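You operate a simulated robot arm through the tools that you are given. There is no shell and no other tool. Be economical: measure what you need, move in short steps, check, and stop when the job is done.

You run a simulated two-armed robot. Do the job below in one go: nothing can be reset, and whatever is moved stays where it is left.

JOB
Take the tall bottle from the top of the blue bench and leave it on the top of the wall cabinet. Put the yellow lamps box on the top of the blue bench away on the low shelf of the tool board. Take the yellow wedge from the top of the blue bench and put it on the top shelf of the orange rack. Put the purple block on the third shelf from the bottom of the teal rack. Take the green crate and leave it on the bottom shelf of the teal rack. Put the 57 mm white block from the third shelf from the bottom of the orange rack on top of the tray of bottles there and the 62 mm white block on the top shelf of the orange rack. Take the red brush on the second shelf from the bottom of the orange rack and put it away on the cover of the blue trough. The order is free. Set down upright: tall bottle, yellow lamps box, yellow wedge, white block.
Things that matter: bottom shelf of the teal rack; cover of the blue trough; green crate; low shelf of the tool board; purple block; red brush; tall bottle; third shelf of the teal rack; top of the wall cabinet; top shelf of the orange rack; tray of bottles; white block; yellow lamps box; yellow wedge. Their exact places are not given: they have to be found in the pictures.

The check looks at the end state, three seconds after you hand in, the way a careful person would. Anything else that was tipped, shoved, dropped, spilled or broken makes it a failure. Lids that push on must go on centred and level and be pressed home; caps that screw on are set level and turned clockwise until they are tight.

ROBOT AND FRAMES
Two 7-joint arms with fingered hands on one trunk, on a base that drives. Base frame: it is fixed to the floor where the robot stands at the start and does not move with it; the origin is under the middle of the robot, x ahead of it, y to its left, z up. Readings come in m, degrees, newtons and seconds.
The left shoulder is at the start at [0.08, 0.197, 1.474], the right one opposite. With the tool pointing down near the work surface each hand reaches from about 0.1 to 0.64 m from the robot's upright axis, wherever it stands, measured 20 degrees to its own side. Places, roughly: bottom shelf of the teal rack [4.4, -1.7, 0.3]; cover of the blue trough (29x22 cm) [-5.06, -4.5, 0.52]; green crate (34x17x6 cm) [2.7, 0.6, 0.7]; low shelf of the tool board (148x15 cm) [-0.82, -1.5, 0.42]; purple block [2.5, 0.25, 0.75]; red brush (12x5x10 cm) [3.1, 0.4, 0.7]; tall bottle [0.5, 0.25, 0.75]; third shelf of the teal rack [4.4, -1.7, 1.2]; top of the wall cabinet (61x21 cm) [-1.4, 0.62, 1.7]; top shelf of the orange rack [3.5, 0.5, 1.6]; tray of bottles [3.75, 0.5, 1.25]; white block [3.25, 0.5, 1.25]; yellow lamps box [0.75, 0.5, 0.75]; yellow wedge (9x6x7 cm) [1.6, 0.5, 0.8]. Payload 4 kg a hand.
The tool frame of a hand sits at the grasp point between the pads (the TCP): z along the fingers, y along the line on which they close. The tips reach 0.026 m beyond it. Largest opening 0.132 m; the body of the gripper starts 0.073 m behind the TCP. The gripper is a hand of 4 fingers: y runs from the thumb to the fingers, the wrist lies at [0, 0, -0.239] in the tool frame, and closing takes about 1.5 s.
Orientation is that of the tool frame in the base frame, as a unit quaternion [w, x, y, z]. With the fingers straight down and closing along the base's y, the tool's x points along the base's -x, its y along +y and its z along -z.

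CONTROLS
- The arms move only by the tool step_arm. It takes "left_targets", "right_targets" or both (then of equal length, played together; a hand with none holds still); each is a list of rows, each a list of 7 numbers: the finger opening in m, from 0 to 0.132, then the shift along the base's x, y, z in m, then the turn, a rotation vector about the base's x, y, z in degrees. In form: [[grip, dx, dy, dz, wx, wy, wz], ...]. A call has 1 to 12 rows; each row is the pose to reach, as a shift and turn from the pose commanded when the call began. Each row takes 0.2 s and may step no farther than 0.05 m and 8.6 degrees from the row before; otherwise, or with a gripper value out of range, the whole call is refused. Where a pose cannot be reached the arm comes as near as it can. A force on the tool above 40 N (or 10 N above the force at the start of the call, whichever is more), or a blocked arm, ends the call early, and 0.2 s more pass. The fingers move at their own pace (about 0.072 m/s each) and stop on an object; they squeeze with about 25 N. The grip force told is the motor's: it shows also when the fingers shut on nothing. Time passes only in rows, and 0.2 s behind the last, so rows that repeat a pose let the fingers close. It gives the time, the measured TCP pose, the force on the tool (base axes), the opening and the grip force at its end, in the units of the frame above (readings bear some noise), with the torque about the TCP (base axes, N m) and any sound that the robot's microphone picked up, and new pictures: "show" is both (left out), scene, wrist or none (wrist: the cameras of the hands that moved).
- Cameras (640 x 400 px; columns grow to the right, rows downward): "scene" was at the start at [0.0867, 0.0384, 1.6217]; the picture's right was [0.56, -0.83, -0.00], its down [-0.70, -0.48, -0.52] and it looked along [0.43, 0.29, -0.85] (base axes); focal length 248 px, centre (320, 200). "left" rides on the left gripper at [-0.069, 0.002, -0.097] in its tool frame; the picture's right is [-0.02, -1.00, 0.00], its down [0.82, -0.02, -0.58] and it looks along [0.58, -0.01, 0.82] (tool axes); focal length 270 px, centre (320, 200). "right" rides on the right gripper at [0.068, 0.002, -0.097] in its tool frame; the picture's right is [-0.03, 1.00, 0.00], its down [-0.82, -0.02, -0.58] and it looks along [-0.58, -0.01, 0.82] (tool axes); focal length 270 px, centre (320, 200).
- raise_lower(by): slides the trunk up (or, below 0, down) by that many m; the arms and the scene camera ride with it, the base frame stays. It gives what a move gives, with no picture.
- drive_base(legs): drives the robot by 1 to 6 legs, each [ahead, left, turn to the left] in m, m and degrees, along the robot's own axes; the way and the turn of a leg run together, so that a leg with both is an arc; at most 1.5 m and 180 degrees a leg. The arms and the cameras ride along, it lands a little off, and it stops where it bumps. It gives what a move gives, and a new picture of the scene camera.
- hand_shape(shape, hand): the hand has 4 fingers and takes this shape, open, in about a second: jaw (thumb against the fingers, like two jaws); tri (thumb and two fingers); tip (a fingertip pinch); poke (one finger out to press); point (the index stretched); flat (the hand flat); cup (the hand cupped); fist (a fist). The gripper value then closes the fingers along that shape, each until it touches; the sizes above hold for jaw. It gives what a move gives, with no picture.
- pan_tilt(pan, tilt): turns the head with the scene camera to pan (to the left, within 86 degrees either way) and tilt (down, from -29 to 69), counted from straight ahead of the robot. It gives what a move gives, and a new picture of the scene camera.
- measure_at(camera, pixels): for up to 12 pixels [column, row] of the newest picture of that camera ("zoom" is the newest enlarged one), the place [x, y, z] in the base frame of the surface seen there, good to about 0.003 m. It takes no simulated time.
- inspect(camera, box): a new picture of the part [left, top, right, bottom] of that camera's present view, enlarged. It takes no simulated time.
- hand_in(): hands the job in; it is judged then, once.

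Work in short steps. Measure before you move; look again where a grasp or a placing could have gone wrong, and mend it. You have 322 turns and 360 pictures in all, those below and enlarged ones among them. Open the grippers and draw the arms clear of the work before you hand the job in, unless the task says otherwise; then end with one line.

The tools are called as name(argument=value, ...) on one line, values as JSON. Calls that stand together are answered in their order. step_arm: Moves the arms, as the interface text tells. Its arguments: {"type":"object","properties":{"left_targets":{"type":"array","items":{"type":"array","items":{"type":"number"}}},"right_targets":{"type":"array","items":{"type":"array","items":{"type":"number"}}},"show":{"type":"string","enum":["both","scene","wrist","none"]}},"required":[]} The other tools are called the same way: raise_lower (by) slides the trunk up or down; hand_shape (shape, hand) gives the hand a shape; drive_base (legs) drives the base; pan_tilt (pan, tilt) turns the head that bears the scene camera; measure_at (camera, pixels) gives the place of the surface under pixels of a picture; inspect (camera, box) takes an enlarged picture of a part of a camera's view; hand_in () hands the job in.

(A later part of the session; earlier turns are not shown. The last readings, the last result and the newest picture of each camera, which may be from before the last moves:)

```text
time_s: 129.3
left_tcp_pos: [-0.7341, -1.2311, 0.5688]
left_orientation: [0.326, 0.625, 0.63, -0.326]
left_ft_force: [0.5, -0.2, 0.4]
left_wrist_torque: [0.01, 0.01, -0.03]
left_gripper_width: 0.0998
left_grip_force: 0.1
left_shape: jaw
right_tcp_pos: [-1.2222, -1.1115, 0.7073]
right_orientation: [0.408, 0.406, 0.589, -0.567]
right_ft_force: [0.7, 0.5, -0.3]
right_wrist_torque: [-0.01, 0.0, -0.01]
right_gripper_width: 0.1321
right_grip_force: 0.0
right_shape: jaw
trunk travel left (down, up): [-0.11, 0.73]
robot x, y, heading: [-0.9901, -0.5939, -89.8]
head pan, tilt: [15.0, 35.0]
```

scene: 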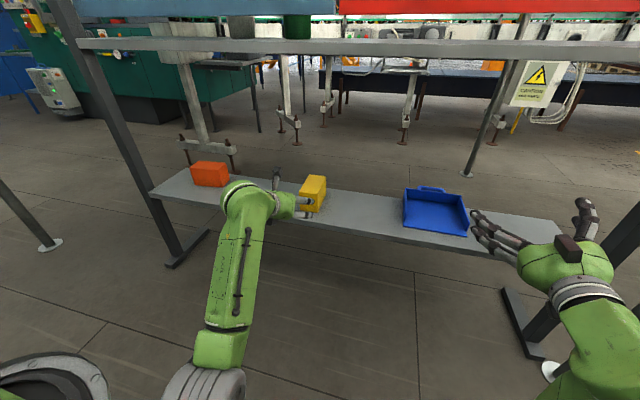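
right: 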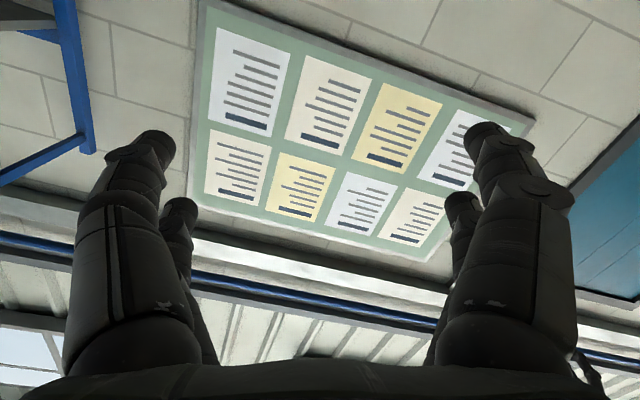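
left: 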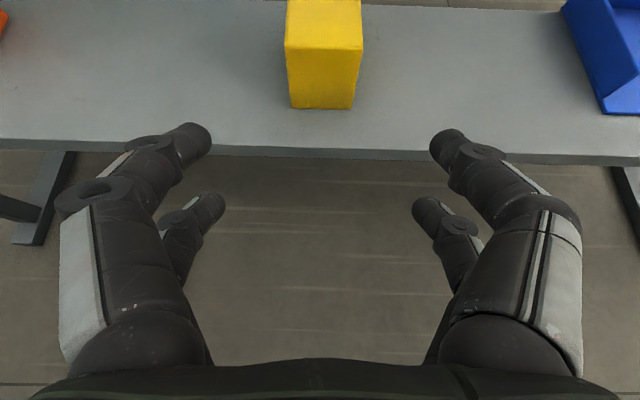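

Lamps box stands upright on the low shelf. I back out, raise the trunk, and go to the bench's right end for the wedge.

drive_base(legs=[[-0.17, 0, 0]])

raise_lower(by=0.4)

raise_lower(by=0.33)

drive_base(legs=[[0, 0, 90], [1.4, 0, 0], [1.45, 0, 0], [0, 0, 90]])

```text
time_s: 130.8
left_tcp_pos: [-0.7333, -1.0605, 0.5686]
left_orientation: [0.327, 0.624, 0.63, -0.327]
left_ft_force: [0.5, -0.4, -0.6]
left_wrist_torque: [0.0, 0.04, -0.01]
left_gripper_width: 0.0999
left_grip_force: 0.1
left_shape: jaw
right_tcp_pos: [-1.2207, -0.9431, 0.7079]
right_orientation: [0.41, 0.404, 0.59, -0.566]
right_ft_force: [-0.7, -0.1, 0.5]
right_wrist_torque: [0.0, -0.02, 0.0]
right_gripper_width: 0.1321
right_grip_force: 0.0
right_shape: jaw
trunk travel left (down, up): [-0.11, 0.73]
robot x, y, heading: [-0.9883, -0.4228, -89.2]
head pan, tilt: [15.0, 35.0]
```

scene: 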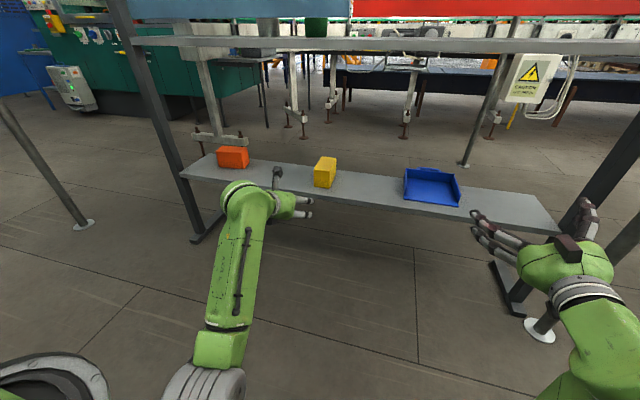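

```text
time_s: 134.6
left_tcp_pos: [-0.733, -1.0614, 0.9688]
left_orientation: [0.327, 0.624, 0.63, -0.327]
left_ft_force: [-0.1, -0.1, 0.1]
left_wrist_torque: [0.0, -0.02, 0.03]
left_gripper_width: 0.0998
left_grip_force: 0.1
left_shape: jaw
right_tcp_pos: [-1.22, -0.9437, 1.1046]
right_orientation: [0.41, 0.405, 0.589, -0.566]
right_ft_force: [-0.3, -0.1, 0.9]
right_wrist_torque: [-0.02, 0.02, 0.02]
right_gripper_width: 0.1318
right_grip_force: 0.1
right_shape: jaw
trunk travel left (down, up): [-0.51, 0.33]
robot x, y, heading: [-0.9912, -0.4241, -90.0]
head pan, tilt: [15.0, 35.0]
```

```text
time_s: 137.8
left_tcp_pos: [-0.7331, -1.061, 1.2989]
left_orientation: [0.326, 0.625, 0.63, -0.326]
left_ft_force: [0.7, 0.7, 0.2]
left_wrist_torque: [-0.05, 0.01, -0.01]
left_gripper_width: 0.0999
left_grip_force: 0.1
left_shape: jaw
right_tcp_pos: [-1.221, -0.944, 1.4365]
right_orientation: [0.409, 0.405, 0.59, -0.567]
right_ft_force: [0.1, -0.5, -0.3]
right_wrist_torque: [0.03, -0.01, 0.01]
right_gripper_width: 0.1322
right_grip_force: 0.0
right_shape: jaw
trunk travel left (down, up): [-0.84, 0.0]
robot x, y, heading: [-0.9913, -0.4247, -89.4]
head pan, tilt: [15.0, 35.0]
```

```text
time_s: 159.4
left_tcp_pos: [1.6417, 0.1939, 1.297]
left_orientation: [0.329, -0.623, 0.633, 0.322]
left_ft_force: [0.0, 0.5, -0.3]
left_wrist_torque: [-0.05, -0.01, -0.02]
left_gripper_width: 0.0997
left_grip_force: 0.0
left_shape: jaw
right_tcp_pos: [2.1267, 0.0615, 1.4359]
right_orientation: [-0.572, 0.585, -0.412, -0.401]
right_ft_force: [0.0, -0.4, 0.5]
right_wrist_torque: [0.03, -0.01, -0.03]
right_gripper_width: 0.1319
right_grip_force: 0.0
right_shape: jaw
trunk travel left (down, up): [-0.84, 0.0]
robot x, y, heading: [1.8821, -0.449, 88.8]
head pan, tilt: [15.0, 35.0]
```

scene: 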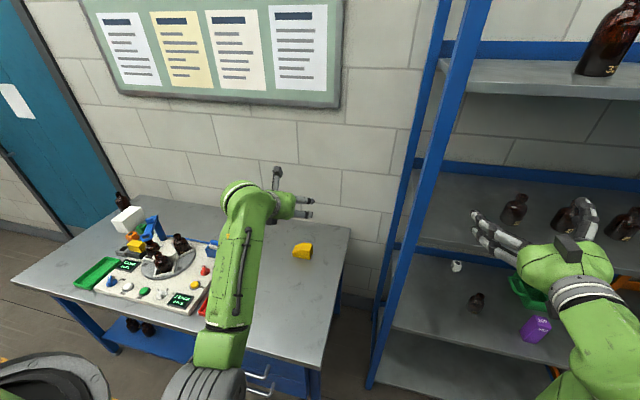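

The right hand is near the blue rack's front, so I measure the rack post and the wedge before going closer.

inspect(camera="scene", box=[270, 225, 350, 275])

measure_at(camera="scene", pixels=[[370, 380], [400, 270], [440, 130], [350, 228], [308, 370], [300, 250], [538, 322], [525, 280], [536, 338], [440, 380], [395, 315], [460, 195]])

```text
8.00 times, centred on (310, 250) of scene
```

zoom: 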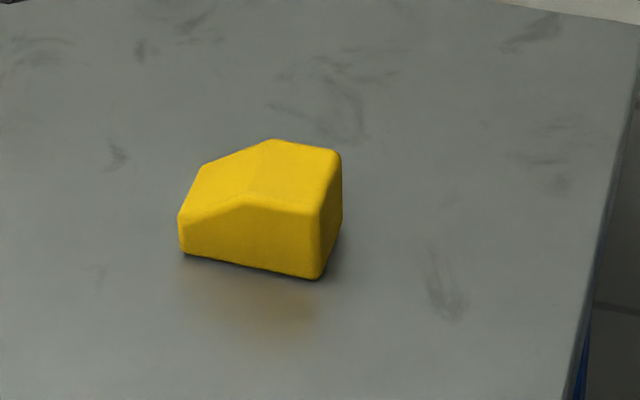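

```text
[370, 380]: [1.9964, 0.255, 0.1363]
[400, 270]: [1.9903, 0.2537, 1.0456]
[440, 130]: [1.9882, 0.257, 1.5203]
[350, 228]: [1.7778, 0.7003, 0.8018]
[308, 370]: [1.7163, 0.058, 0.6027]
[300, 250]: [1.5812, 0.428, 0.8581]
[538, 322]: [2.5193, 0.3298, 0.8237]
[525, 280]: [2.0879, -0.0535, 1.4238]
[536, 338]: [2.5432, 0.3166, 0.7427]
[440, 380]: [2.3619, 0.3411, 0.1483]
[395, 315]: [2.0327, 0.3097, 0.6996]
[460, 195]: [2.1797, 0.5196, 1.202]
```

Blue rack front is at y≈0.255. I measure the wedge corners in the zoom.

measure_at(camera="zoom", pixels=[[182, 248], [316, 275], [338, 235], [182, 215], [206, 168], [275, 142], [337, 155], [316, 215], [248, 197], [290, 180]])

drive_base(legs=[[0.1, 0.04, 1]])

raise_lower(by=-0.35)

```text
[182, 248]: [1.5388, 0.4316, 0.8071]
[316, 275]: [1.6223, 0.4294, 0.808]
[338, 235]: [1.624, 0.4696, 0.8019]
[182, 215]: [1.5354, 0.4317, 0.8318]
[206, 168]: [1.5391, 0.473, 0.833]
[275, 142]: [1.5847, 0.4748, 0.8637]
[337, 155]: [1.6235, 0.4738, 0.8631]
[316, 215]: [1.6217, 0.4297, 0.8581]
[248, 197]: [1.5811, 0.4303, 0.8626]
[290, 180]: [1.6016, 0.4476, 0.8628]
```

```text
time_s: 160.6
left_tcp_pos: [1.5963, 0.2778, 1.3034]
left_orientation: [0.328, -0.626, 0.627, 0.328]
left_ft_force: [0.2, -0.3, 0.5]
left_wrist_torque: [0.03, 0.05, -0.02]
left_gripper_width: 0.1001
left_grip_force: 0.0
left_shape: jaw
right_tcp_pos: [2.0812, 0.1547, 1.4405]
right_orientation: [-0.57, 0.585, -0.407, -0.409]
right_ft_force: [0.4, 0.7, 0.5]
right_wrist_torque: [-0.03, 0.01, 0.02]
right_gripper_width: 0.1321
right_grip_force: 0.1
right_shape: jaw
trunk travel left (down, up): [-0.84, 0.0]
robot x, y, heading: [1.8445, -0.3528, 89.6]
head pan, tilt: [15.0, 35.0]
```

scene: 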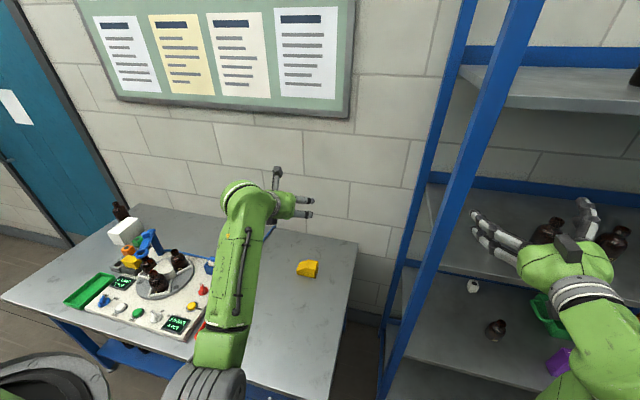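

```text
time_s: 164.0
left_tcp_pos: [1.5917, 0.2872, 0.9488]
left_orientation: [-0.327, 0.628, -0.627, -0.325]
left_ft_force: [0.4, 0.0, -0.6]
left_wrist_torque: [0.0, 0.01, -0.01]
left_gripper_width: 0.0998
left_grip_force: 0.0
left_shape: jaw
right_tcp_pos: [2.0782, 0.1648, 1.0877]
right_orientation: [-0.569, 0.587, -0.408, -0.407]
right_ft_force: [0.4, 0.0, 0.8]
right_wrist_torque: [-0.01, -0.02, 0.01]
right_gripper_width: 0.1317
right_grip_force: 0.2
right_shape: jaw
trunk travel left (down, up): [-0.49, 0.35]
robot x, y, heading: [1.8429, -0.3509, 90.2]
head pan, tilt: [15.0, 35.0]
```

Wedge spans x 1.535–1.624, y 0.43–0.48, with vertical left face only up to z 0.833, so I want a steep hand. First I pull the right hand back from the rack.

step_arm(right_targets=[[0.132, -0.01, -0.03, 0.02, 0, 0, 0], [0.132, -0.02, -0.06, 0.04, 0, 0, 0], [0.132, -0.04, -0.09, 0.06, 0, 0, 0], [0.132, -0.06, -0.12, 0.08, 0, 0, 0]], show="none")

drive_base(legs=[[0.06, 0, -0.5]])

```text
time_s: 165.2
left_tcp_pos: [1.5931, 0.2868, 0.949]
left_orientation: [-0.327, 0.628, -0.627, -0.326]
left_ft_force: [0.0, 0.3, -0.7]
left_wrist_torque: [0.04, 0.01, 0.02]
left_gripper_width: 0.0998
left_grip_force: 0.1
left_shape: jaw
right_tcp_pos: [2.0092, 0.079, 1.1379]
right_orientation: [-0.534, 0.63, -0.423, -0.373]
right_ft_force: [-0.1, -0.1, 0.2]
right_wrist_torque: [0.0, 0.0, 0.03]
right_gripper_width: 0.1321
right_grip_force: 0.0
right_shape: jaw
trunk travel left (down, up): [-0.49, 0.35]
robot x, y, heading: [1.8461, -0.3516, 90.0]
head pan, tilt: [15.0, 35.0]
stopped in row 4 (right hand): the arm was blocked; the commanded pose is now the measured one
```

```text
time_s: 166.2
left_tcp_pos: [1.599, 0.3481, 0.9503]
left_orientation: [0.33, -0.624, 0.63, 0.324]
left_ft_force: [0.0, 0.1, -0.2]
left_wrist_torque: [0.03, -0.02, -0.01]
left_gripper_width: 0.0999
left_grip_force: 0.1
left_shape: jaw
right_tcp_pos: [2.0119, 0.1341, 1.1383]
right_orientation: [-0.538, 0.627, -0.425, -0.37]
right_ft_force: [-0.3, 0.0, 0.1]
right_wrist_torque: [0.04, 0.01, -0.01]
right_gripper_width: 0.1319
right_grip_force: 0.0
right_shape: jaw
trunk travel left (down, up): [-0.49, 0.35]
robot x, y, heading: [1.8454, -0.2864, 89.4]
head pan, tilt: [15.0, 35.0]
```

scene: 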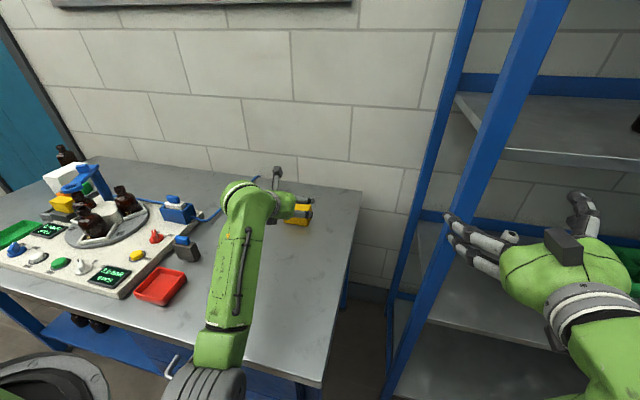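

I pitch the hand 30° more and centre above the wedge at (1.58,0.452).

step_arm(left_targets=[[0.132, -0.005, 0.025, 0, -7.5, 0, 0], [0.132, -0.01, 0.05, 0, -15, 0, 0], [0.132, -0.015, 0.075, 0, -22.5, 0, 0], [0.132, -0.019, 0.103, 0, -30, 0, 0], [0.132, -0.019, 0.103, 0, -30, 0, 0]])

```text
time_s: 167.4
left_tcp_pos: [1.5795, 0.4526, 0.9507]
left_orientation: [0.155, -0.689, 0.692, 0.149]
left_ft_force: [-0.6, -0.5, 0.9]
left_wrist_torque: [0.0, 0.01, 0.0]
left_gripper_width: 0.1318
left_grip_force: 0.0
left_shape: jaw
right_tcp_pos: [2.0119, 0.1351, 1.1385]
right_orientation: [-0.537, 0.628, -0.425, -0.37]
right_ft_force: [0.9, 0.1, 0.4]
right_wrist_torque: [0.0, -0.02, 0.0]
right_gripper_width: 0.1321
right_grip_force: 0.1
right_shape: jaw
trunk travel left (down, up): [-0.49, 0.35]
robot x, y, heading: [1.8455, -0.296, 89.3]
head pan, tilt: [15.0, 35.0]
```

scene: 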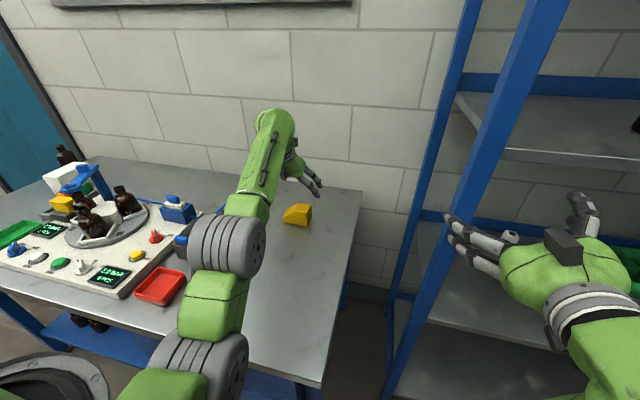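
left: 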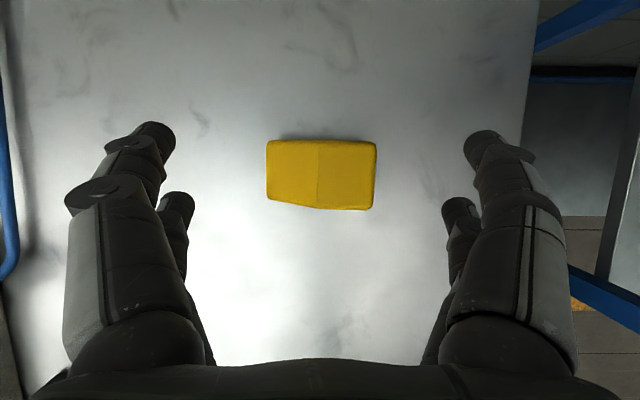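

measure_at(camera="left", pixels=[[320, 145], [320, 206], [270, 170], [374, 175], [345, 145], [345, 205]])

```text
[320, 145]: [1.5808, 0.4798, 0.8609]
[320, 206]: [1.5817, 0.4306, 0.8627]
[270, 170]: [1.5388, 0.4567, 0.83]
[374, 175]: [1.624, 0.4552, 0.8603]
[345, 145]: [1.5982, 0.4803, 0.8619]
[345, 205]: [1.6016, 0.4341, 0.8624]
```

Descend to TCP z 0.828 (tips just above the bench).

step_arm(left_targets=[[0.132, 0.001, 0, -0.04, 0, 0, 0], [0.132, 0.001, 0, -0.08, 0, 0, 0], [0.132, 0.001, 0, -0.11, 0, 0, 0], [0.132, 0.001, 0, -0.122, 0, 0, 0], [0.132, 0.001, 0, -0.122, 0, 0, 0]])

```text
time_s: 168.6
left_tcp_pos: [1.5792, 0.4526, 0.8313]
left_orientation: [0.158, -0.687, 0.692, 0.153]
left_ft_force: [0.9, 3.3, 11.7]
left_wrist_torque: [-0.04, 0.32, -0.05]
left_gripper_width: 0.132
left_grip_force: 0.1
left_shape: jaw
right_tcp_pos: [2.0127, 0.1348, 1.1382]
right_orientation: [-0.537, 0.627, -0.425, -0.371]
right_ft_force: [-0.2, 0.4, 0.1]
right_wrist_torque: [0.0, 0.01, 0.01]
right_gripper_width: 0.1315
right_grip_force: 0.0
right_shape: jaw
trunk travel left (down, up): [-0.49, 0.35]
robot x, y, heading: [1.8457, -0.2894, 89.5]
head pan, tilt: [15.0, 35.0]
```

scene: 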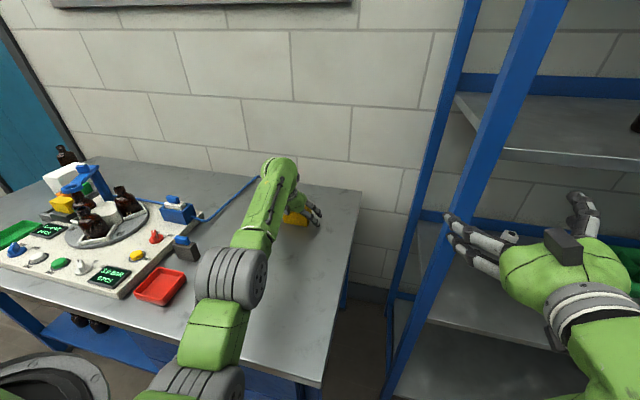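
left: 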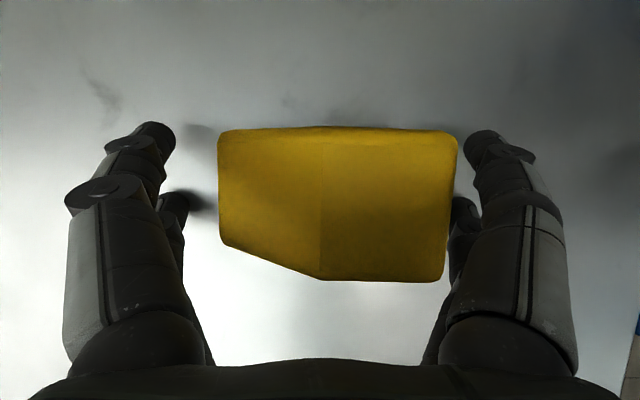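

The tips touch the bench lightly; I raise 4 mm, shift 5 mm right, and close.

step_arm(left_targets=[[0.132, 0.005, 0, 0.006, 0, 0, 0], [0.1, 0.005, 0, 0.006, 0, 0, 0], [0, 0.005, 0, 0.006, 0, 0, 0], [0, 0.005, 0, 0.006, 0, 0, 0], [0, 0.005, 0, 0.006, 0, 0, 0], [0, 0.005, 0, 0.006, 0, 0, 0], [0, 0.005, 0, 0.03, 0, 0, 0], [0, 0.005, 0, 0.06, 0, 0, 0]])

```text
time_s: 170.4
left_tcp_pos: [1.5849, 0.4511, 0.886]
left_orientation: [0.156, -0.688, 0.693, 0.149]
left_ft_force: [0.2, 0.0, -2.8]
left_wrist_torque: [-0.03, 0.01, -0.04]
left_gripper_width: 0.0811
left_grip_force: 25.5
left_shape: jaw
right_tcp_pos: [2.0122, 0.1356, 1.1384]
right_orientation: [-0.538, 0.627, -0.425, -0.37]
right_ft_force: [0.5, 1.0, 0.0]
right_wrist_torque: [0.03, -0.01, 0.02]
right_gripper_width: 0.1317
right_grip_force: 0.0
right_shape: jaw
trunk travel left (down, up): [-0.49, 0.35]
robot x, y, heading: [1.8463, -0.2876, 89.6]
head pan, tilt: [15.0, 35.0]
```

scene: 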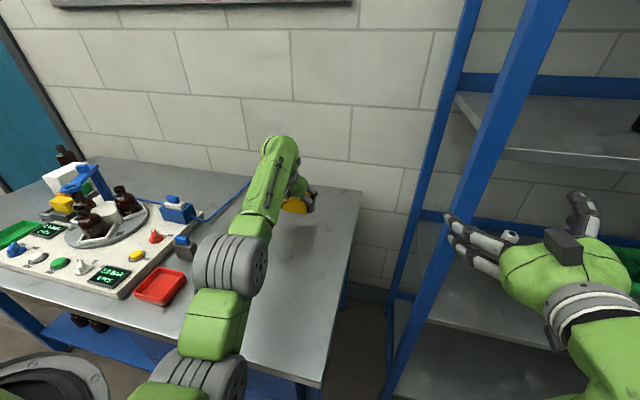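
left: 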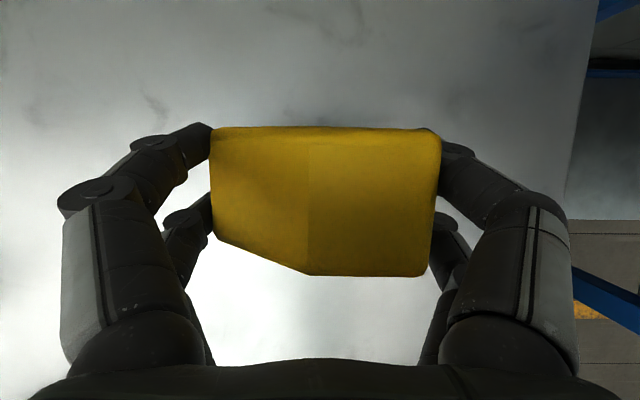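

Wedge is held level. I raise the trunk, back away 0.5 m, and slide right toward the orange rack.

raise_lower(by=0.35)

drive_base(legs=[[-0.55, 0, 0], [0, -1.0, 0], [0, -0.9, 0]])

pan_tilt(pan=0, tilt=15)

```text
time_s: 173.8
left_tcp_pos: [1.5836, 0.4524, 1.2367]
left_orientation: [0.157, -0.689, 0.692, 0.149]
left_ft_force: [-0.3, -0.4, -2.0]
left_wrist_torque: [0.0, 0.01, -0.01]
left_gripper_width: 0.0811
left_grip_force: 24.9
left_shape: jaw
right_tcp_pos: [2.0124, 0.1371, 1.4873]
right_orientation: [-0.537, 0.627, -0.426, -0.37]
right_ft_force: [0.6, 0.2, 0.5]
right_wrist_torque: [-0.01, -0.01, 0.02]
right_gripper_width: 0.1321
right_grip_force: 0.0
right_shape: jaw
trunk travel left (down, up): [-0.84, 0.0]
robot x, y, heading: [1.842, -0.2928, 89.4]
head pan, tilt: [15.0, 35.0]
```

```text
time_s: 186.1
left_tcp_pos: [3.4934, -0.1452, 1.2381]
left_orientation: [0.158, -0.682, 0.698, 0.148]
left_ft_force: [-0.6, 0.4, -2.5]
left_wrist_torque: [-0.05, 0.0, 0.0]
left_gripper_width: 0.0811
left_grip_force: 25.0
left_shape: jaw
right_tcp_pos: [3.9147, -0.4662, 1.4882]
right_orientation: [-0.541, 0.624, -0.431, -0.365]
right_ft_force: [0.4, 0.5, 0.5]
right_wrist_torque: [-0.04, -0.02, -0.04]
right_gripper_width: 0.132
right_grip_force: 0.1
right_shape: jaw
trunk travel left (down, up): [-0.84, 0.0]
robot x, y, heading: [3.7421, -0.8933, 88.4]
head pan, tilt: [15.0, 35.0]
```

scene: 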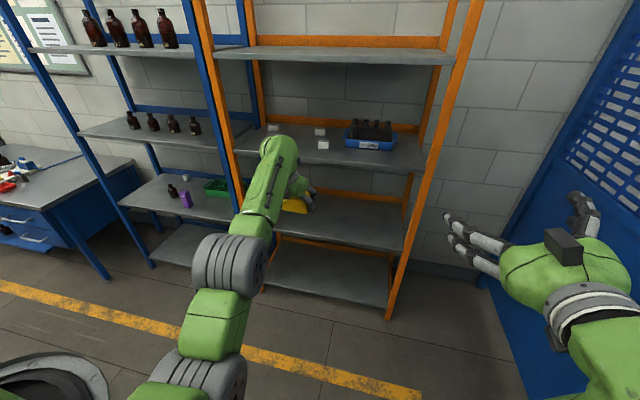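

```text
time_s: 187.0
left_tcp_pos: [3.4947, -0.1453, 1.237]
left_orientation: [0.158, -0.682, 0.698, 0.149]
left_ft_force: [0.5, 0.2, -3.0]
left_wrist_torque: [-0.01, -0.01, 0.0]
left_gripper_width: 0.0811
left_grip_force: 25.2
left_shape: jaw
right_tcp_pos: [3.9188, -0.4669, 1.4877]
right_orientation: [-0.54, 0.624, -0.431, -0.366]
right_ft_force: [-0.1, -0.9, 0.9]
right_wrist_torque: [0.0, 0.01, 0.0]
right_gripper_width: 0.1319
right_grip_force: 0.1
right_shape: jaw
trunk travel left (down, up): [-0.84, 0.0]
robot x, y, heading: [3.7423, -0.8932, 88.2]
head pan, tilt: [0.0, 15.0]
```

scene: 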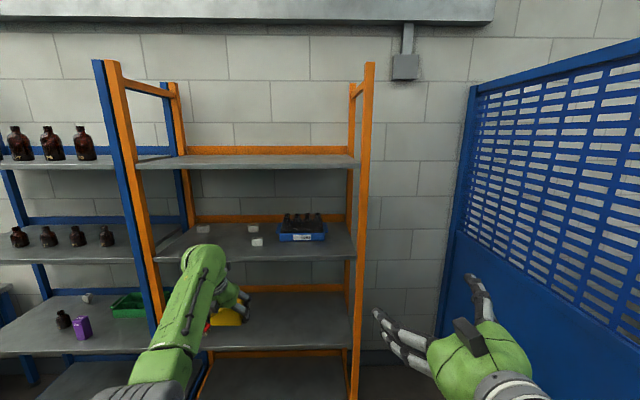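

The orange rack: top shelf empty (row 160), third shelf with three white blocks and the bottle tray. I measure shelf edges.

measure_at(camera="scene", pixels=[[150, 167], [345, 163], [185, 157], [330, 156], [140, 165], [365, 165], [160, 262], [350, 258], [110, 80], [370, 80], [250, 165], [200, 348]])

inspect(camera="scene", box=[160, 190, 360, 310])

```text
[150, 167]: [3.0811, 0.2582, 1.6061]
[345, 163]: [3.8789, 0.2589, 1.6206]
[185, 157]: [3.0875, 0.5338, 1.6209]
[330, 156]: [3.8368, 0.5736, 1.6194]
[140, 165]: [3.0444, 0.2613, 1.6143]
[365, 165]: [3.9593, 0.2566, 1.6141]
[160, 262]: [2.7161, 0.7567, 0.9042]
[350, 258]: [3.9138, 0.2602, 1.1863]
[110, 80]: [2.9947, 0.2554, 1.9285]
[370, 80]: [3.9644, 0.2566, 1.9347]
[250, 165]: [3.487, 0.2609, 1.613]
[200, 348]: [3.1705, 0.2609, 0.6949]
```

```text
3.20 times, centred on (260, 250) of scene
```

zoom: 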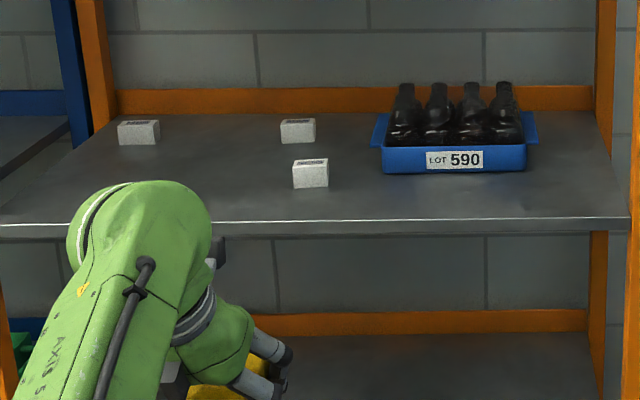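

Top shelf is z 1.62, front y 0.26. I raise the left hand to z≈1.75 while pulling it back 0.1.

step_arm(left_targets=[[0, 0, -0.01, 0.045, 0, 0, 0], [0, 0, -0.02, 0.09, 0, 0, 0], [0, 0, -0.03, 0.135, 0, 0, 0], [0, 0, -0.04, 0.18, 0, 0, 0], [0, 0, -0.05, 0.225, 0, 0, 0], [0, 0, -0.06, 0.27, 0, 0, 0], [0, 0, -0.07, 0.315, 0, 0, 0], [0, 0, -0.08, 0.36, 0, 0, 0], [0, 0, -0.09, 0.405, 0, 0, 0], [0, 0, -0.1, 0.45, 0, 0, 0], [0, 0, -0.1, 0.48, 0, 0, 0]])

```text
time_s: 189.4
left_tcp_pos: [3.497, -0.2342, 1.6485]
left_orientation: [0.157, -0.683, 0.698, 0.145]
left_ft_force: [0.9, -0.7, -2.7]
left_wrist_torque: [-0.04, -0.01, 0.03]
left_gripper_width: 0.0812
left_grip_force: 24.6
left_shape: jaw
left hand out of reach, approached as far as the arm can: row 10, 11
right_tcp_pos: [3.9173, -0.4643, 1.4867]
right_orientation: [-0.539, 0.626, -0.43, -0.365]
right_ft_force: [0.2, 1.0, -0.9]
right_wrist_torque: [-0.03, -0.01, 0.01]
right_gripper_width: 0.1321
right_grip_force: 0.0
right_shape: jaw
trunk travel left (down, up): [-0.84, 0.0]
robot x, y, heading: [3.7403, -0.8959, 88.4]
head pan, tilt: [0.0, 15.0]
```

scene: 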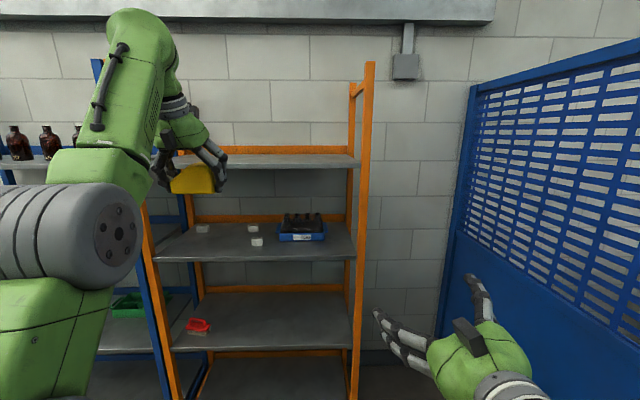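
left: 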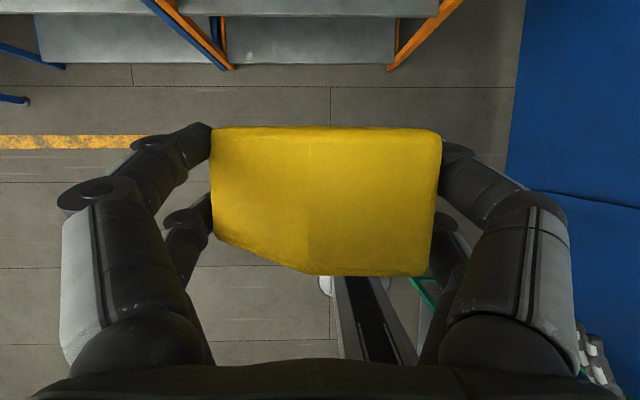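

Reach at this height is limited; I pull back 0.09 and rise 0.07 to clear the shelf edge.

step_arm(left_targets=[[0, 0, -0.045, 0.0, 0, 0, 0], [0, 0, -0.08, 0.02, 0, 0, 0], [0, 0, -0.09, 0.05, 0, 0, 0], [0, 0, -0.09, 0.075, 0, 0, 0], [0, 0, -0.09, 0.075, 0, 0, 0]], show="scene")

```text
time_s: 190.6
left_tcp_pos: [3.4919, -0.283, 1.6848]
left_orientation: [0.161, -0.682, 0.697, 0.153]
left_ft_force: [-0.4, -1.2, -1.9]
left_wrist_torque: [0.03, 0.0, 0.01]
left_gripper_width: 0.0811
left_grip_force: 25.4
left_shape: jaw
left hand out of reach, approached as far as the arm can: row 1, 2, 3, 4, 5
right_tcp_pos: [3.9184, -0.4689, 1.488]
right_orientation: [-0.541, 0.623, -0.43, -0.366]
right_ft_force: [0.7, 0.1, 0.3]
right_wrist_torque: [-0.01, -0.03, -0.03]
right_gripper_width: 0.1321
right_grip_force: 0.0
right_shape: jaw
trunk travel left (down, up): [-0.84, 0.0]
robot x, y, heading: [3.7418, -0.8956, 88.3]
head pan, tilt: [0.0, 15.0]
```

scene: 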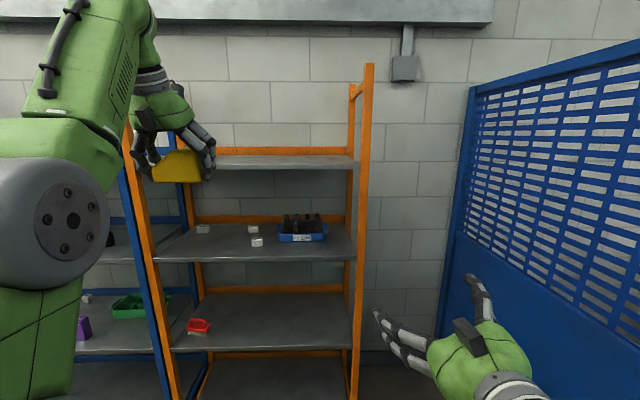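

The wedge bottom is ≈1.65, ~3 cm above the shelf. I check where the elbow is before driving in.

measure_at(camera="scene", pixels=[[10, 240], [130, 230], [60, 160], [120, 90], [60, 320], [165, 180], [190, 180], [150, 130], [165, 90]])

```text
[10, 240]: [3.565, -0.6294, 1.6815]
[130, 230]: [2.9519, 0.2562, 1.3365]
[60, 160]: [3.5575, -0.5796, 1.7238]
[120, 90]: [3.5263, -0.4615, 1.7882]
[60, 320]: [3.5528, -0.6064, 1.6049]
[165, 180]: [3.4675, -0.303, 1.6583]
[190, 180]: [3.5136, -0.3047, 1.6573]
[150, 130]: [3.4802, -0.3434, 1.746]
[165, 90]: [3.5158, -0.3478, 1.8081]
```

Elbow is well clear. I drive ahead 0.63 m.

drive_base(legs=[[0.63, 0, 1.5]])

inspect(camera="left", box=[0, 0, 640, 400])

```text
time_s: 194.1
left_tcp_pos: [3.4739, 0.3463, 1.6859]
left_orientation: [-0.158, 0.695, -0.684, -0.155]
left_ft_force: [-0.6, -0.3, -2.5]
left_wrist_torque: [-0.02, 0.03, 0.02]
left_gripper_width: 0.0811
left_grip_force: 25.6
left_shape: jaw
right_tcp_pos: [3.9069, 0.1736, 1.4883]
right_orientation: [-0.534, 0.631, -0.418, -0.376]
right_ft_force: [0.7, -0.4, 0.3]
right_wrist_torque: [0.0, -0.04, 0.02]
right_gripper_width: 0.1319
right_grip_force: 0.1
right_shape: jaw
trunk travel left (down, up): [-0.84, 0.0]
robot x, y, heading: [3.7472, -0.2521, 90.7]
head pan, tilt: [0.0, 15.0]
```

scene: 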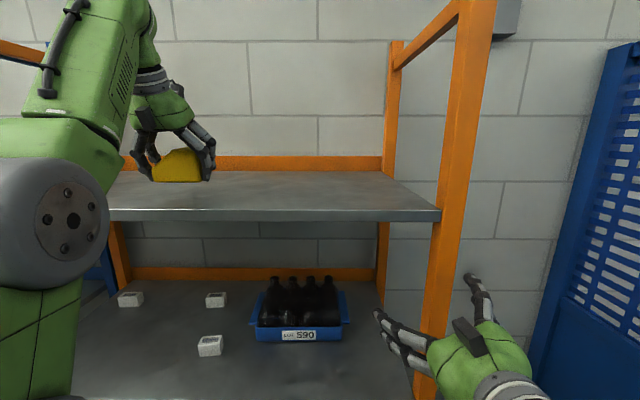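

```text
1.00 times, centred on (320, 200) of left (not enlarged: the box is as wide or as high as the picture)
```

zoom: 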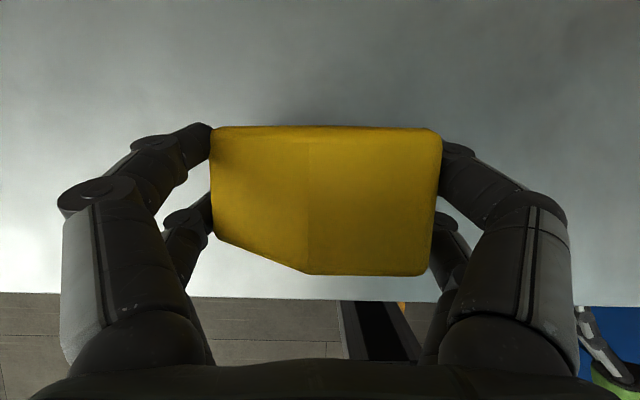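

The wedge is above the shelf. I check its level and height.

measure_at(camera="zoom", pixels=[[330, 140], [330, 265], [425, 150], [425, 262], [230, 160], [250, 290], [320, 60]])

```text
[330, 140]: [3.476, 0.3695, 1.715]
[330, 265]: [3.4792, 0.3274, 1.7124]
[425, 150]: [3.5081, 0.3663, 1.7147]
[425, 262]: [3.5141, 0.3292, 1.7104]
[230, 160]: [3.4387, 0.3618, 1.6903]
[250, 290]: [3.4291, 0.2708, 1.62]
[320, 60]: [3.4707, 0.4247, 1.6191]
```

Level within noise, bottom ≈1.648. I advance 3 cm and lower to contact.

step_arm(left_targets=[[0, 0, 0.015, -0.005, 0, 0, 0], [0, 0, 0.03, -0.012, 0, 0, 0], [0, 0, 0.03, -0.02, 0, 0, 0], [0, 0, 0.03, -0.025, 0, 0, 0], [0, 0, 0.03, -0.028, 0, 0, 0], [0, 0, 0.03, -0.028, 0, 0, 0]], show="wrist")

```text
time_s: 195.5
left_tcp_pos: [3.4754, 0.3785, 1.6564]
left_orientation: [-0.157, 0.695, -0.684, -0.155]
left_ft_force: [0.7, -0.8, -3.3]
left_wrist_torque: [0.0, 0.02, 0.03]
left_gripper_width: 0.0813
left_grip_force: 25.1
left_shape: jaw
left hand out of reach, approached as far as the arm can: row 1, 2
right_tcp_pos: [3.9059, 0.1774, 1.488]
right_orientation: [-0.534, 0.631, -0.419, -0.375]
right_ft_force: [0.6, 0.2, -1.2]
right_wrist_torque: [0.05, 0.01, 0.03]
right_gripper_width: 0.1321
right_grip_force: 0.1
right_shape: jaw
trunk travel left (down, up): [-0.84, 0.0]
robot x, y, heading: [3.7425, -0.2537, 90.7]
head pan, tilt: [0.0, 15.0]
```

left: 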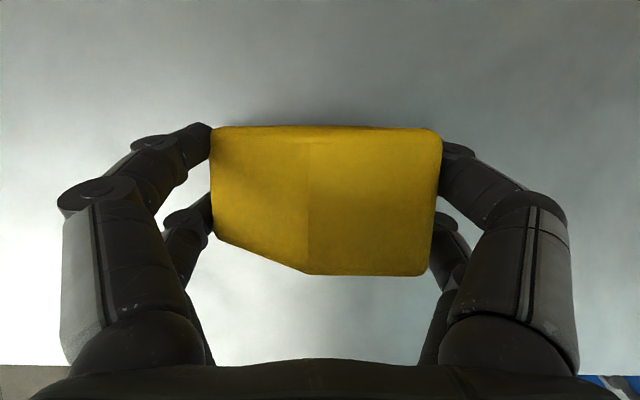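

Not yet in contact; I lower a few millimetres more.

step_arm(left_targets=[[0, 0, 0, -0.002, 0, 0, 0], [0, 0, 0, -0.004, 0, 0, 0], [0, 0, 0, -0.004, 0, 0, 0]], show="none")

```text
time_s: 196.3
left_tcp_pos: [3.474, 0.3779, 1.6552]
left_orientation: [-0.159, 0.694, -0.685, -0.156]
left_ft_force: [-2.0, 5.4, 13.1]
left_wrist_torque: [-0.01, 0.1, -0.04]
left_gripper_width: 0.0809
left_grip_force: 24.3
left_shape: jaw
right_tcp_pos: [3.9084, 0.1783, 1.4878]
right_orientation: [-0.533, 0.632, -0.419, -0.375]
right_ft_force: [0.6, 0.1, -0.5]
right_wrist_torque: [0.04, 0.0, 0.01]
right_gripper_width: 0.1316
right_grip_force: 0.1
right_shape: jaw
trunk travel left (down, up): [-0.84, 0.0]
robot x, y, heading: [3.7466, -0.2536, 90.9]
head pan, tilt: [0.0, 15.0]
```

Firm contact. I ease 2 mm, open and retreat back.

step_arm(left_targets=[[0.06, 0, 0, 0.002, 0, 0, 0], [0.09, 0, 0, 0.002, 0, 0, 0], [0.11, 0, 0, 0.002, 0, 0, 0], [0.12, 0, 0, 0.003, 0, 0, 0], [0.12, 0, -0.01, 0.01, 0, 0, 0], [0.12, 0, -0.03, 0.025, 0, 0, 0], [0.12, 0, -0.06, 0.03, 0, 0, 0], [0.12, 0, -0.09, 0.03, 0, 0, 0]])

```text
time_s: 198.1
left_tcp_pos: [3.4746, 0.3529, 1.6795]
left_orientation: [-0.157, 0.694, -0.685, -0.154]
left_ft_force: [0.1, 0.0, -0.7]
left_wrist_torque: [-0.03, -0.01, -0.03]
left_gripper_width: 0.1197
left_grip_force: 0.1
left_shape: jaw
left hand out of reach, approached as far as the arm can: row 6, 7, 8
right_tcp_pos: [3.9067, 0.1789, 1.4876]
right_orientation: [-0.533, 0.631, -0.42, -0.375]
right_ft_force: [-0.3, 0.9, -0.4]
right_wrist_torque: [-0.04, 0.0, -0.02]
right_gripper_width: 0.132
right_grip_force: 0.0
right_shape: jaw
trunk travel left (down, up): [-0.84, 0.0]
robot x, y, heading: [3.7451, -0.2554, 90.5]
head pan, tilt: [0.0, 15.0]
```

scene: 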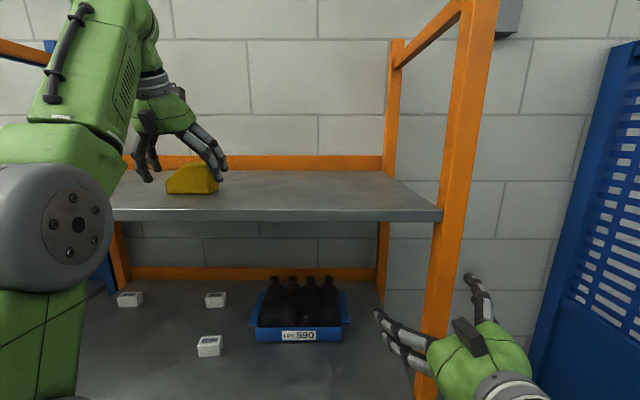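
left: 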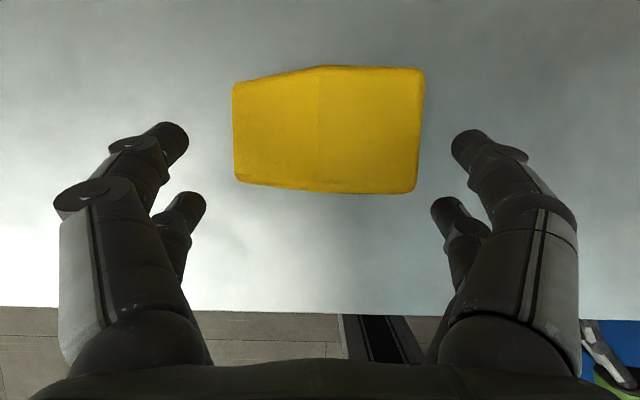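

Wedge stands upright. While here, I zoom on the three white blocks to tell their sizes.

inspect(camera="scene", box=[105, 275, 265, 375])

inspect(camera="scene", box=[190, 260, 360, 366])

```text
4.00 times, centred on (185, 325) of scene
```

zoom: 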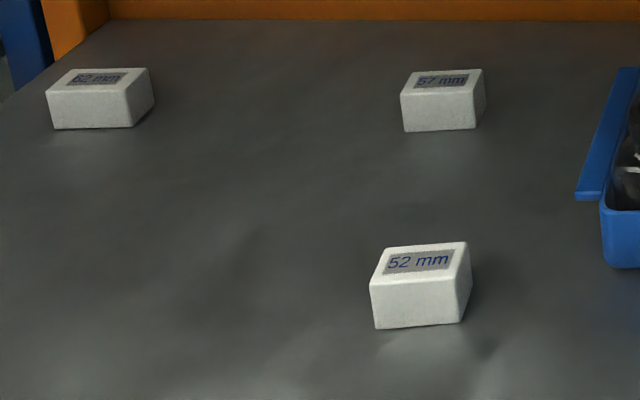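

```text
3.76 times, centred on (275, 313) of scene
```

zoom: 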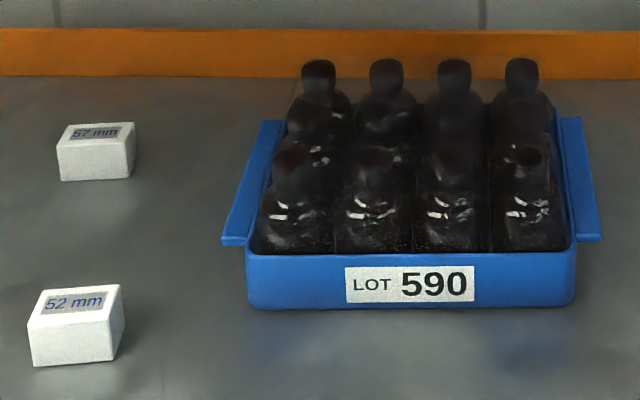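

Labels: 62 mm is left-back, 57 mm middle-back, 52 mm in front. I measure the 57 block and bottle tops in this zoom.

measure_at(camera="zoom", pixels=[[96, 131], [62, 178], [128, 177], [132, 125], [318, 65], [387, 64], [454, 65], [520, 65], [292, 152], [375, 155], [448, 155], [530, 150]])

inspect(camera="scene", box=[105, 275, 265, 375])

```text
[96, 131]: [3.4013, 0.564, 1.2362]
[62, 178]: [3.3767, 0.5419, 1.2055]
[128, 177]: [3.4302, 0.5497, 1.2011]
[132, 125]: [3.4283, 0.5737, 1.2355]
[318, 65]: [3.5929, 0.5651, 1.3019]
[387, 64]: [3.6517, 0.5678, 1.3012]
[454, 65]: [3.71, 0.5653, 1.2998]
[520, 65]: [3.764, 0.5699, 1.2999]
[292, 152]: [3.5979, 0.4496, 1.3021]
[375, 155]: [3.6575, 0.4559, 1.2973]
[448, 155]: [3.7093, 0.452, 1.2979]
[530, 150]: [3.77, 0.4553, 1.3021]
```

```text
4.00 times, centred on (185, 325) of scene
```

zoom: 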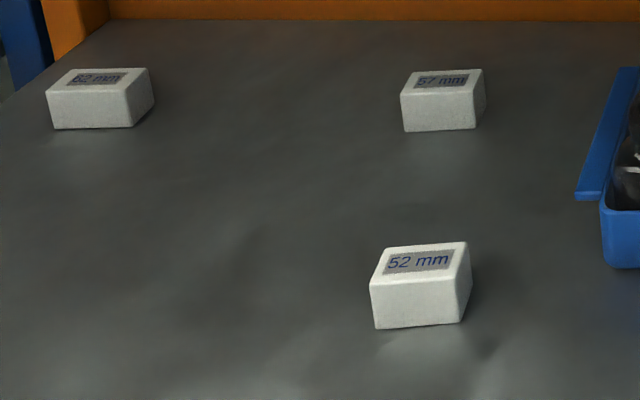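

I measure the 62 mm block and depths in the zoom.

measure_at(camera="zoom", pixels=[[55, 126], [132, 125], [151, 99], [48, 95], [71, 71], [147, 71], [126, 92], [402, 97], [415, 72], [481, 71], [476, 90], [472, 127]])

measure_at(camera="scene", pixels=[[150, 215], [420, 217], [420, 205], [90, 350], [350, 380], [300, 340], [320, 270], [282, 270]])

```text
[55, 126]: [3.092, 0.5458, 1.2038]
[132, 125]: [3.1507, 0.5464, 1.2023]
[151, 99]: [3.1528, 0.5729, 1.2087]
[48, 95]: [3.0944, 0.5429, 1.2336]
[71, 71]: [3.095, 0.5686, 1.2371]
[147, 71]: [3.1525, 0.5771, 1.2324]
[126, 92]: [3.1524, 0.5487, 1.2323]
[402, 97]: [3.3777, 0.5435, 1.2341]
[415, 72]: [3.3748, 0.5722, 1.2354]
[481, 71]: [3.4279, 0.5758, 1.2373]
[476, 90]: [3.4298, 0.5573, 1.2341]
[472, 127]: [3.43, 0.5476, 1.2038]
```

```text
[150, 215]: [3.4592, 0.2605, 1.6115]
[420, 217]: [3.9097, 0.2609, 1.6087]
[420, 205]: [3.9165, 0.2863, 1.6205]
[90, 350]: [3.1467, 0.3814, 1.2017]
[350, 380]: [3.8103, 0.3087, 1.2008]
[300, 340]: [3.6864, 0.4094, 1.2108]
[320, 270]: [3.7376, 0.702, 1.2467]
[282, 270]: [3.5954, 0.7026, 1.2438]
```

Block 57 is at x 3.376–3.430, y 0.543–0.576, z 1.20–1.236; 62 at x 3.092–3.153. I back out 0.45 m and fold the right hand down to the side so it doesn't enter the rack.

drive_base(legs=[[-0.45, 0, 0]])

step_arm(right_targets=[[0.132, 0, 0.02, -0.03, -8, 0, 0], [0.132, 0, 0.02, -0.06, -16, 0, 0], [0.132, 0, 0, -0.1, -24, 0, 0], [0.132, 0, -0.03, -0.14, -32, 0, 0], [0.132, 0, -0.06, -0.18, -40, 0, 0], [0.132, 0, -0.09, -0.22, -48, 0, 0], [0.132, 0, -0.12, -0.26, -56, 0, 0], [0.132, 0.01, -0.15, -0.3, -64, 0, 0], [0.132, 0.02, -0.18, -0.34, -72, 0, 0], [0.132, 0.03, -0.21, -0.38, -80, 0, 0], [0.132, 0.03, -0.23, -0.41, -80, 0, 0]], show="scene")

```text
time_s: 200.9
left_tcp_pos: [3.4826, -0.0967, 1.6771]
left_orientation: [-0.156, 0.692, -0.688, -0.152]
left_ft_force: [0.1, 1.0, -0.3]
left_wrist_torque: [-0.01, 0.02, 0.0]
left_gripper_width: 0.1198
left_grip_force: 0.0
left_shape: jaw
right_tcp_pos: [3.9126, -0.2761, 1.4857]
right_orientation: [-0.533, 0.632, -0.421, -0.373]
right_ft_force: [0.1, -0.4, -0.6]
right_wrist_torque: [-0.01, -0.01, 0.01]
right_gripper_width: 0.1322
right_grip_force: 0.0
right_shape: jaw
trunk travel left (down, up): [-0.84, 0.0]
robot x, y, heading: [3.7472, -0.7109, 90.3]
head pan, tilt: [0.0, 15.0]
```

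scene: 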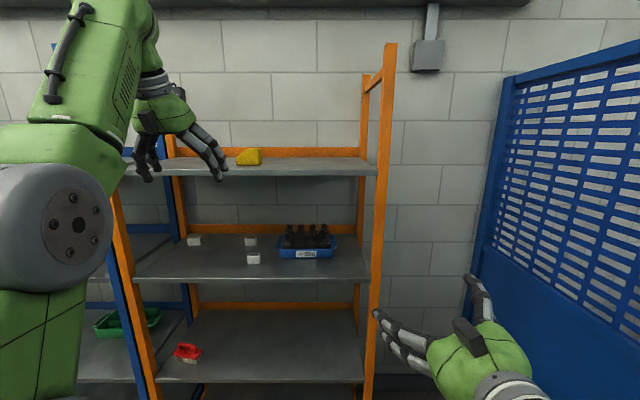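

```text
refused: row 8 steps farther than a row can; nothing moved
```

Rows were slightly too long; I resend with smaller ones.

step_arm(right_targets=[[0.132, 0, 0.02, -0.03, -8, 0, 0], [0.132, 0, 0.02, -0.06, -16, 0, 0], [0.132, 0, 0, -0.1, -24, 0, 0], [0.132, 0, -0.02, -0.14, -32, 0, 0], [0.132, 0, -0.05, -0.175, -40, 0, 0], [0.132, 0, -0.08, -0.21, -48, 0, 0], [0.132, 0, -0.11, -0.245, -56, 0, 0], [0.132, 0.01, -0.14, -0.28, -64, 0, 0], [0.132, 0.02, -0.17, -0.315, -72, 0, 0], [0.132, 0.03, -0.2, -0.35, -80, 0, 0], [0.132, 0.03, -0.22, -0.39, -80, 0, 0]], show="scene")

```text
time_s: 203.3
left_tcp_pos: [3.4828, -0.1041, 1.68]
left_orientation: [-0.158, 0.692, -0.687, -0.154]
left_ft_force: [-1.2, -1.1, -0.5]
left_wrist_torque: [-0.01, 0.03, 0.0]
left_gripper_width: 0.1196
left_grip_force: 0.0
left_shape: jaw
right_tcp_pos: [3.9423, -0.5012, 1.0731]
right_orientation: [-0.005, 0.827, -0.562, -0.017]
right_ft_force: [0.0, -0.2, -0.2]
right_wrist_torque: [0.01, 0.03, 0.03]
right_gripper_width: 0.1321
right_grip_force: 0.1
right_shape: jaw
right hand out of reach, approached as far as the arm can: row 7, 8, 9, 10, 11
trunk travel left (down, up): [-0.84, 0.0]
robot x, y, heading: [3.7511, -0.7122, 90.2]
head pan, tilt: [0.0, 15.0]
```

scene: 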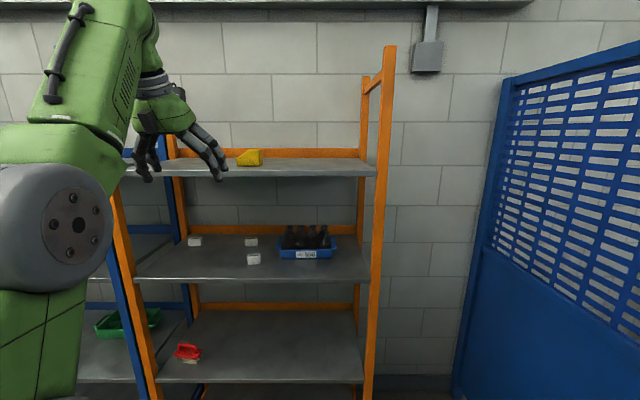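

The right hand is now folded down at the side. The blocks are small (33 mm deep), so I try the fingertip-pinch shape on the left hand and look at it.

hand_shape(hand="left", shape="tip")

step_arm(left_targets=[[0.09, 0, 0, 0, 0, 0, 0], [0.06, 0, 0, 0, 0, 0, 0], [0.06, 0, 0, 0, 0, 0, 0], [0.06, 0, 0, 0, 0, 0, 0]], show="wrist")

```text
time_s: 204.2
left_tcp_pos: [3.482, -0.1021, 1.6803]
left_orientation: [-0.158, 0.692, -0.687, -0.154]
left_ft_force: [0.3, 0.3, 0.4]
left_wrist_torque: [0.0, -0.03, 0.0]
left_gripper_width: 0.1317
left_grip_force: 0.1
left_shape: tip
right_tcp_pos: [3.942, -0.5005, 1.0712]
right_orientation: [-0.005, 0.827, -0.563, -0.017]
right_ft_force: [-0.7, 0.3, 0.2]
right_wrist_torque: [0.03, 0.01, -0.02]
right_gripper_width: 0.1322
right_grip_force: 0.1
right_shape: jaw
trunk travel left (down, up): [-0.84, 0.0]
robot x, y, heading: [3.7542, -0.706, 90.2]
head pan, tilt: [0.0, 15.0]
```

```text
time_s: 205.2
left_tcp_pos: [3.4825, -0.1024, 1.681]
left_orientation: [-0.158, 0.693, -0.687, -0.154]
left_ft_force: [0.0, -0.1, -0.1]
left_wrist_torque: [0.01, 0.03, 0.01]
left_gripper_width: 0.0605
left_grip_force: 0.1
left_shape: tip
right_tcp_pos: [3.9425, -0.4996, 1.0726]
right_orientation: [-0.005, 0.827, -0.562, -0.017]
right_ft_force: [0.1, -0.5, 0.3]
right_wrist_torque: [-0.03, 0.0, -0.01]
right_gripper_width: 0.132
right_grip_force: 0.2
right_shape: jaw
trunk travel left (down, up): [-0.84, 0.0]
robot x, y, heading: [3.7508, -0.7133, 90.3]
head pan, tilt: [0.0, 15.0]
```

left: 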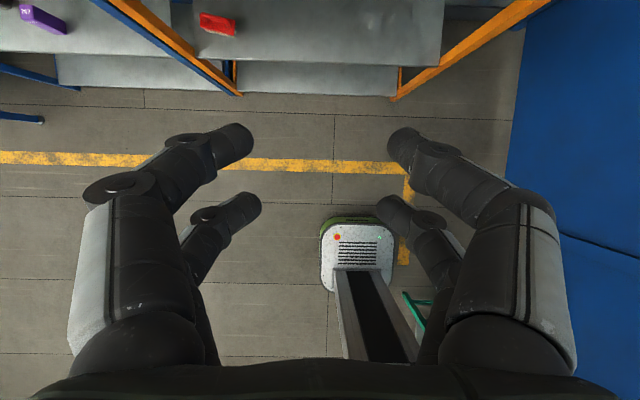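

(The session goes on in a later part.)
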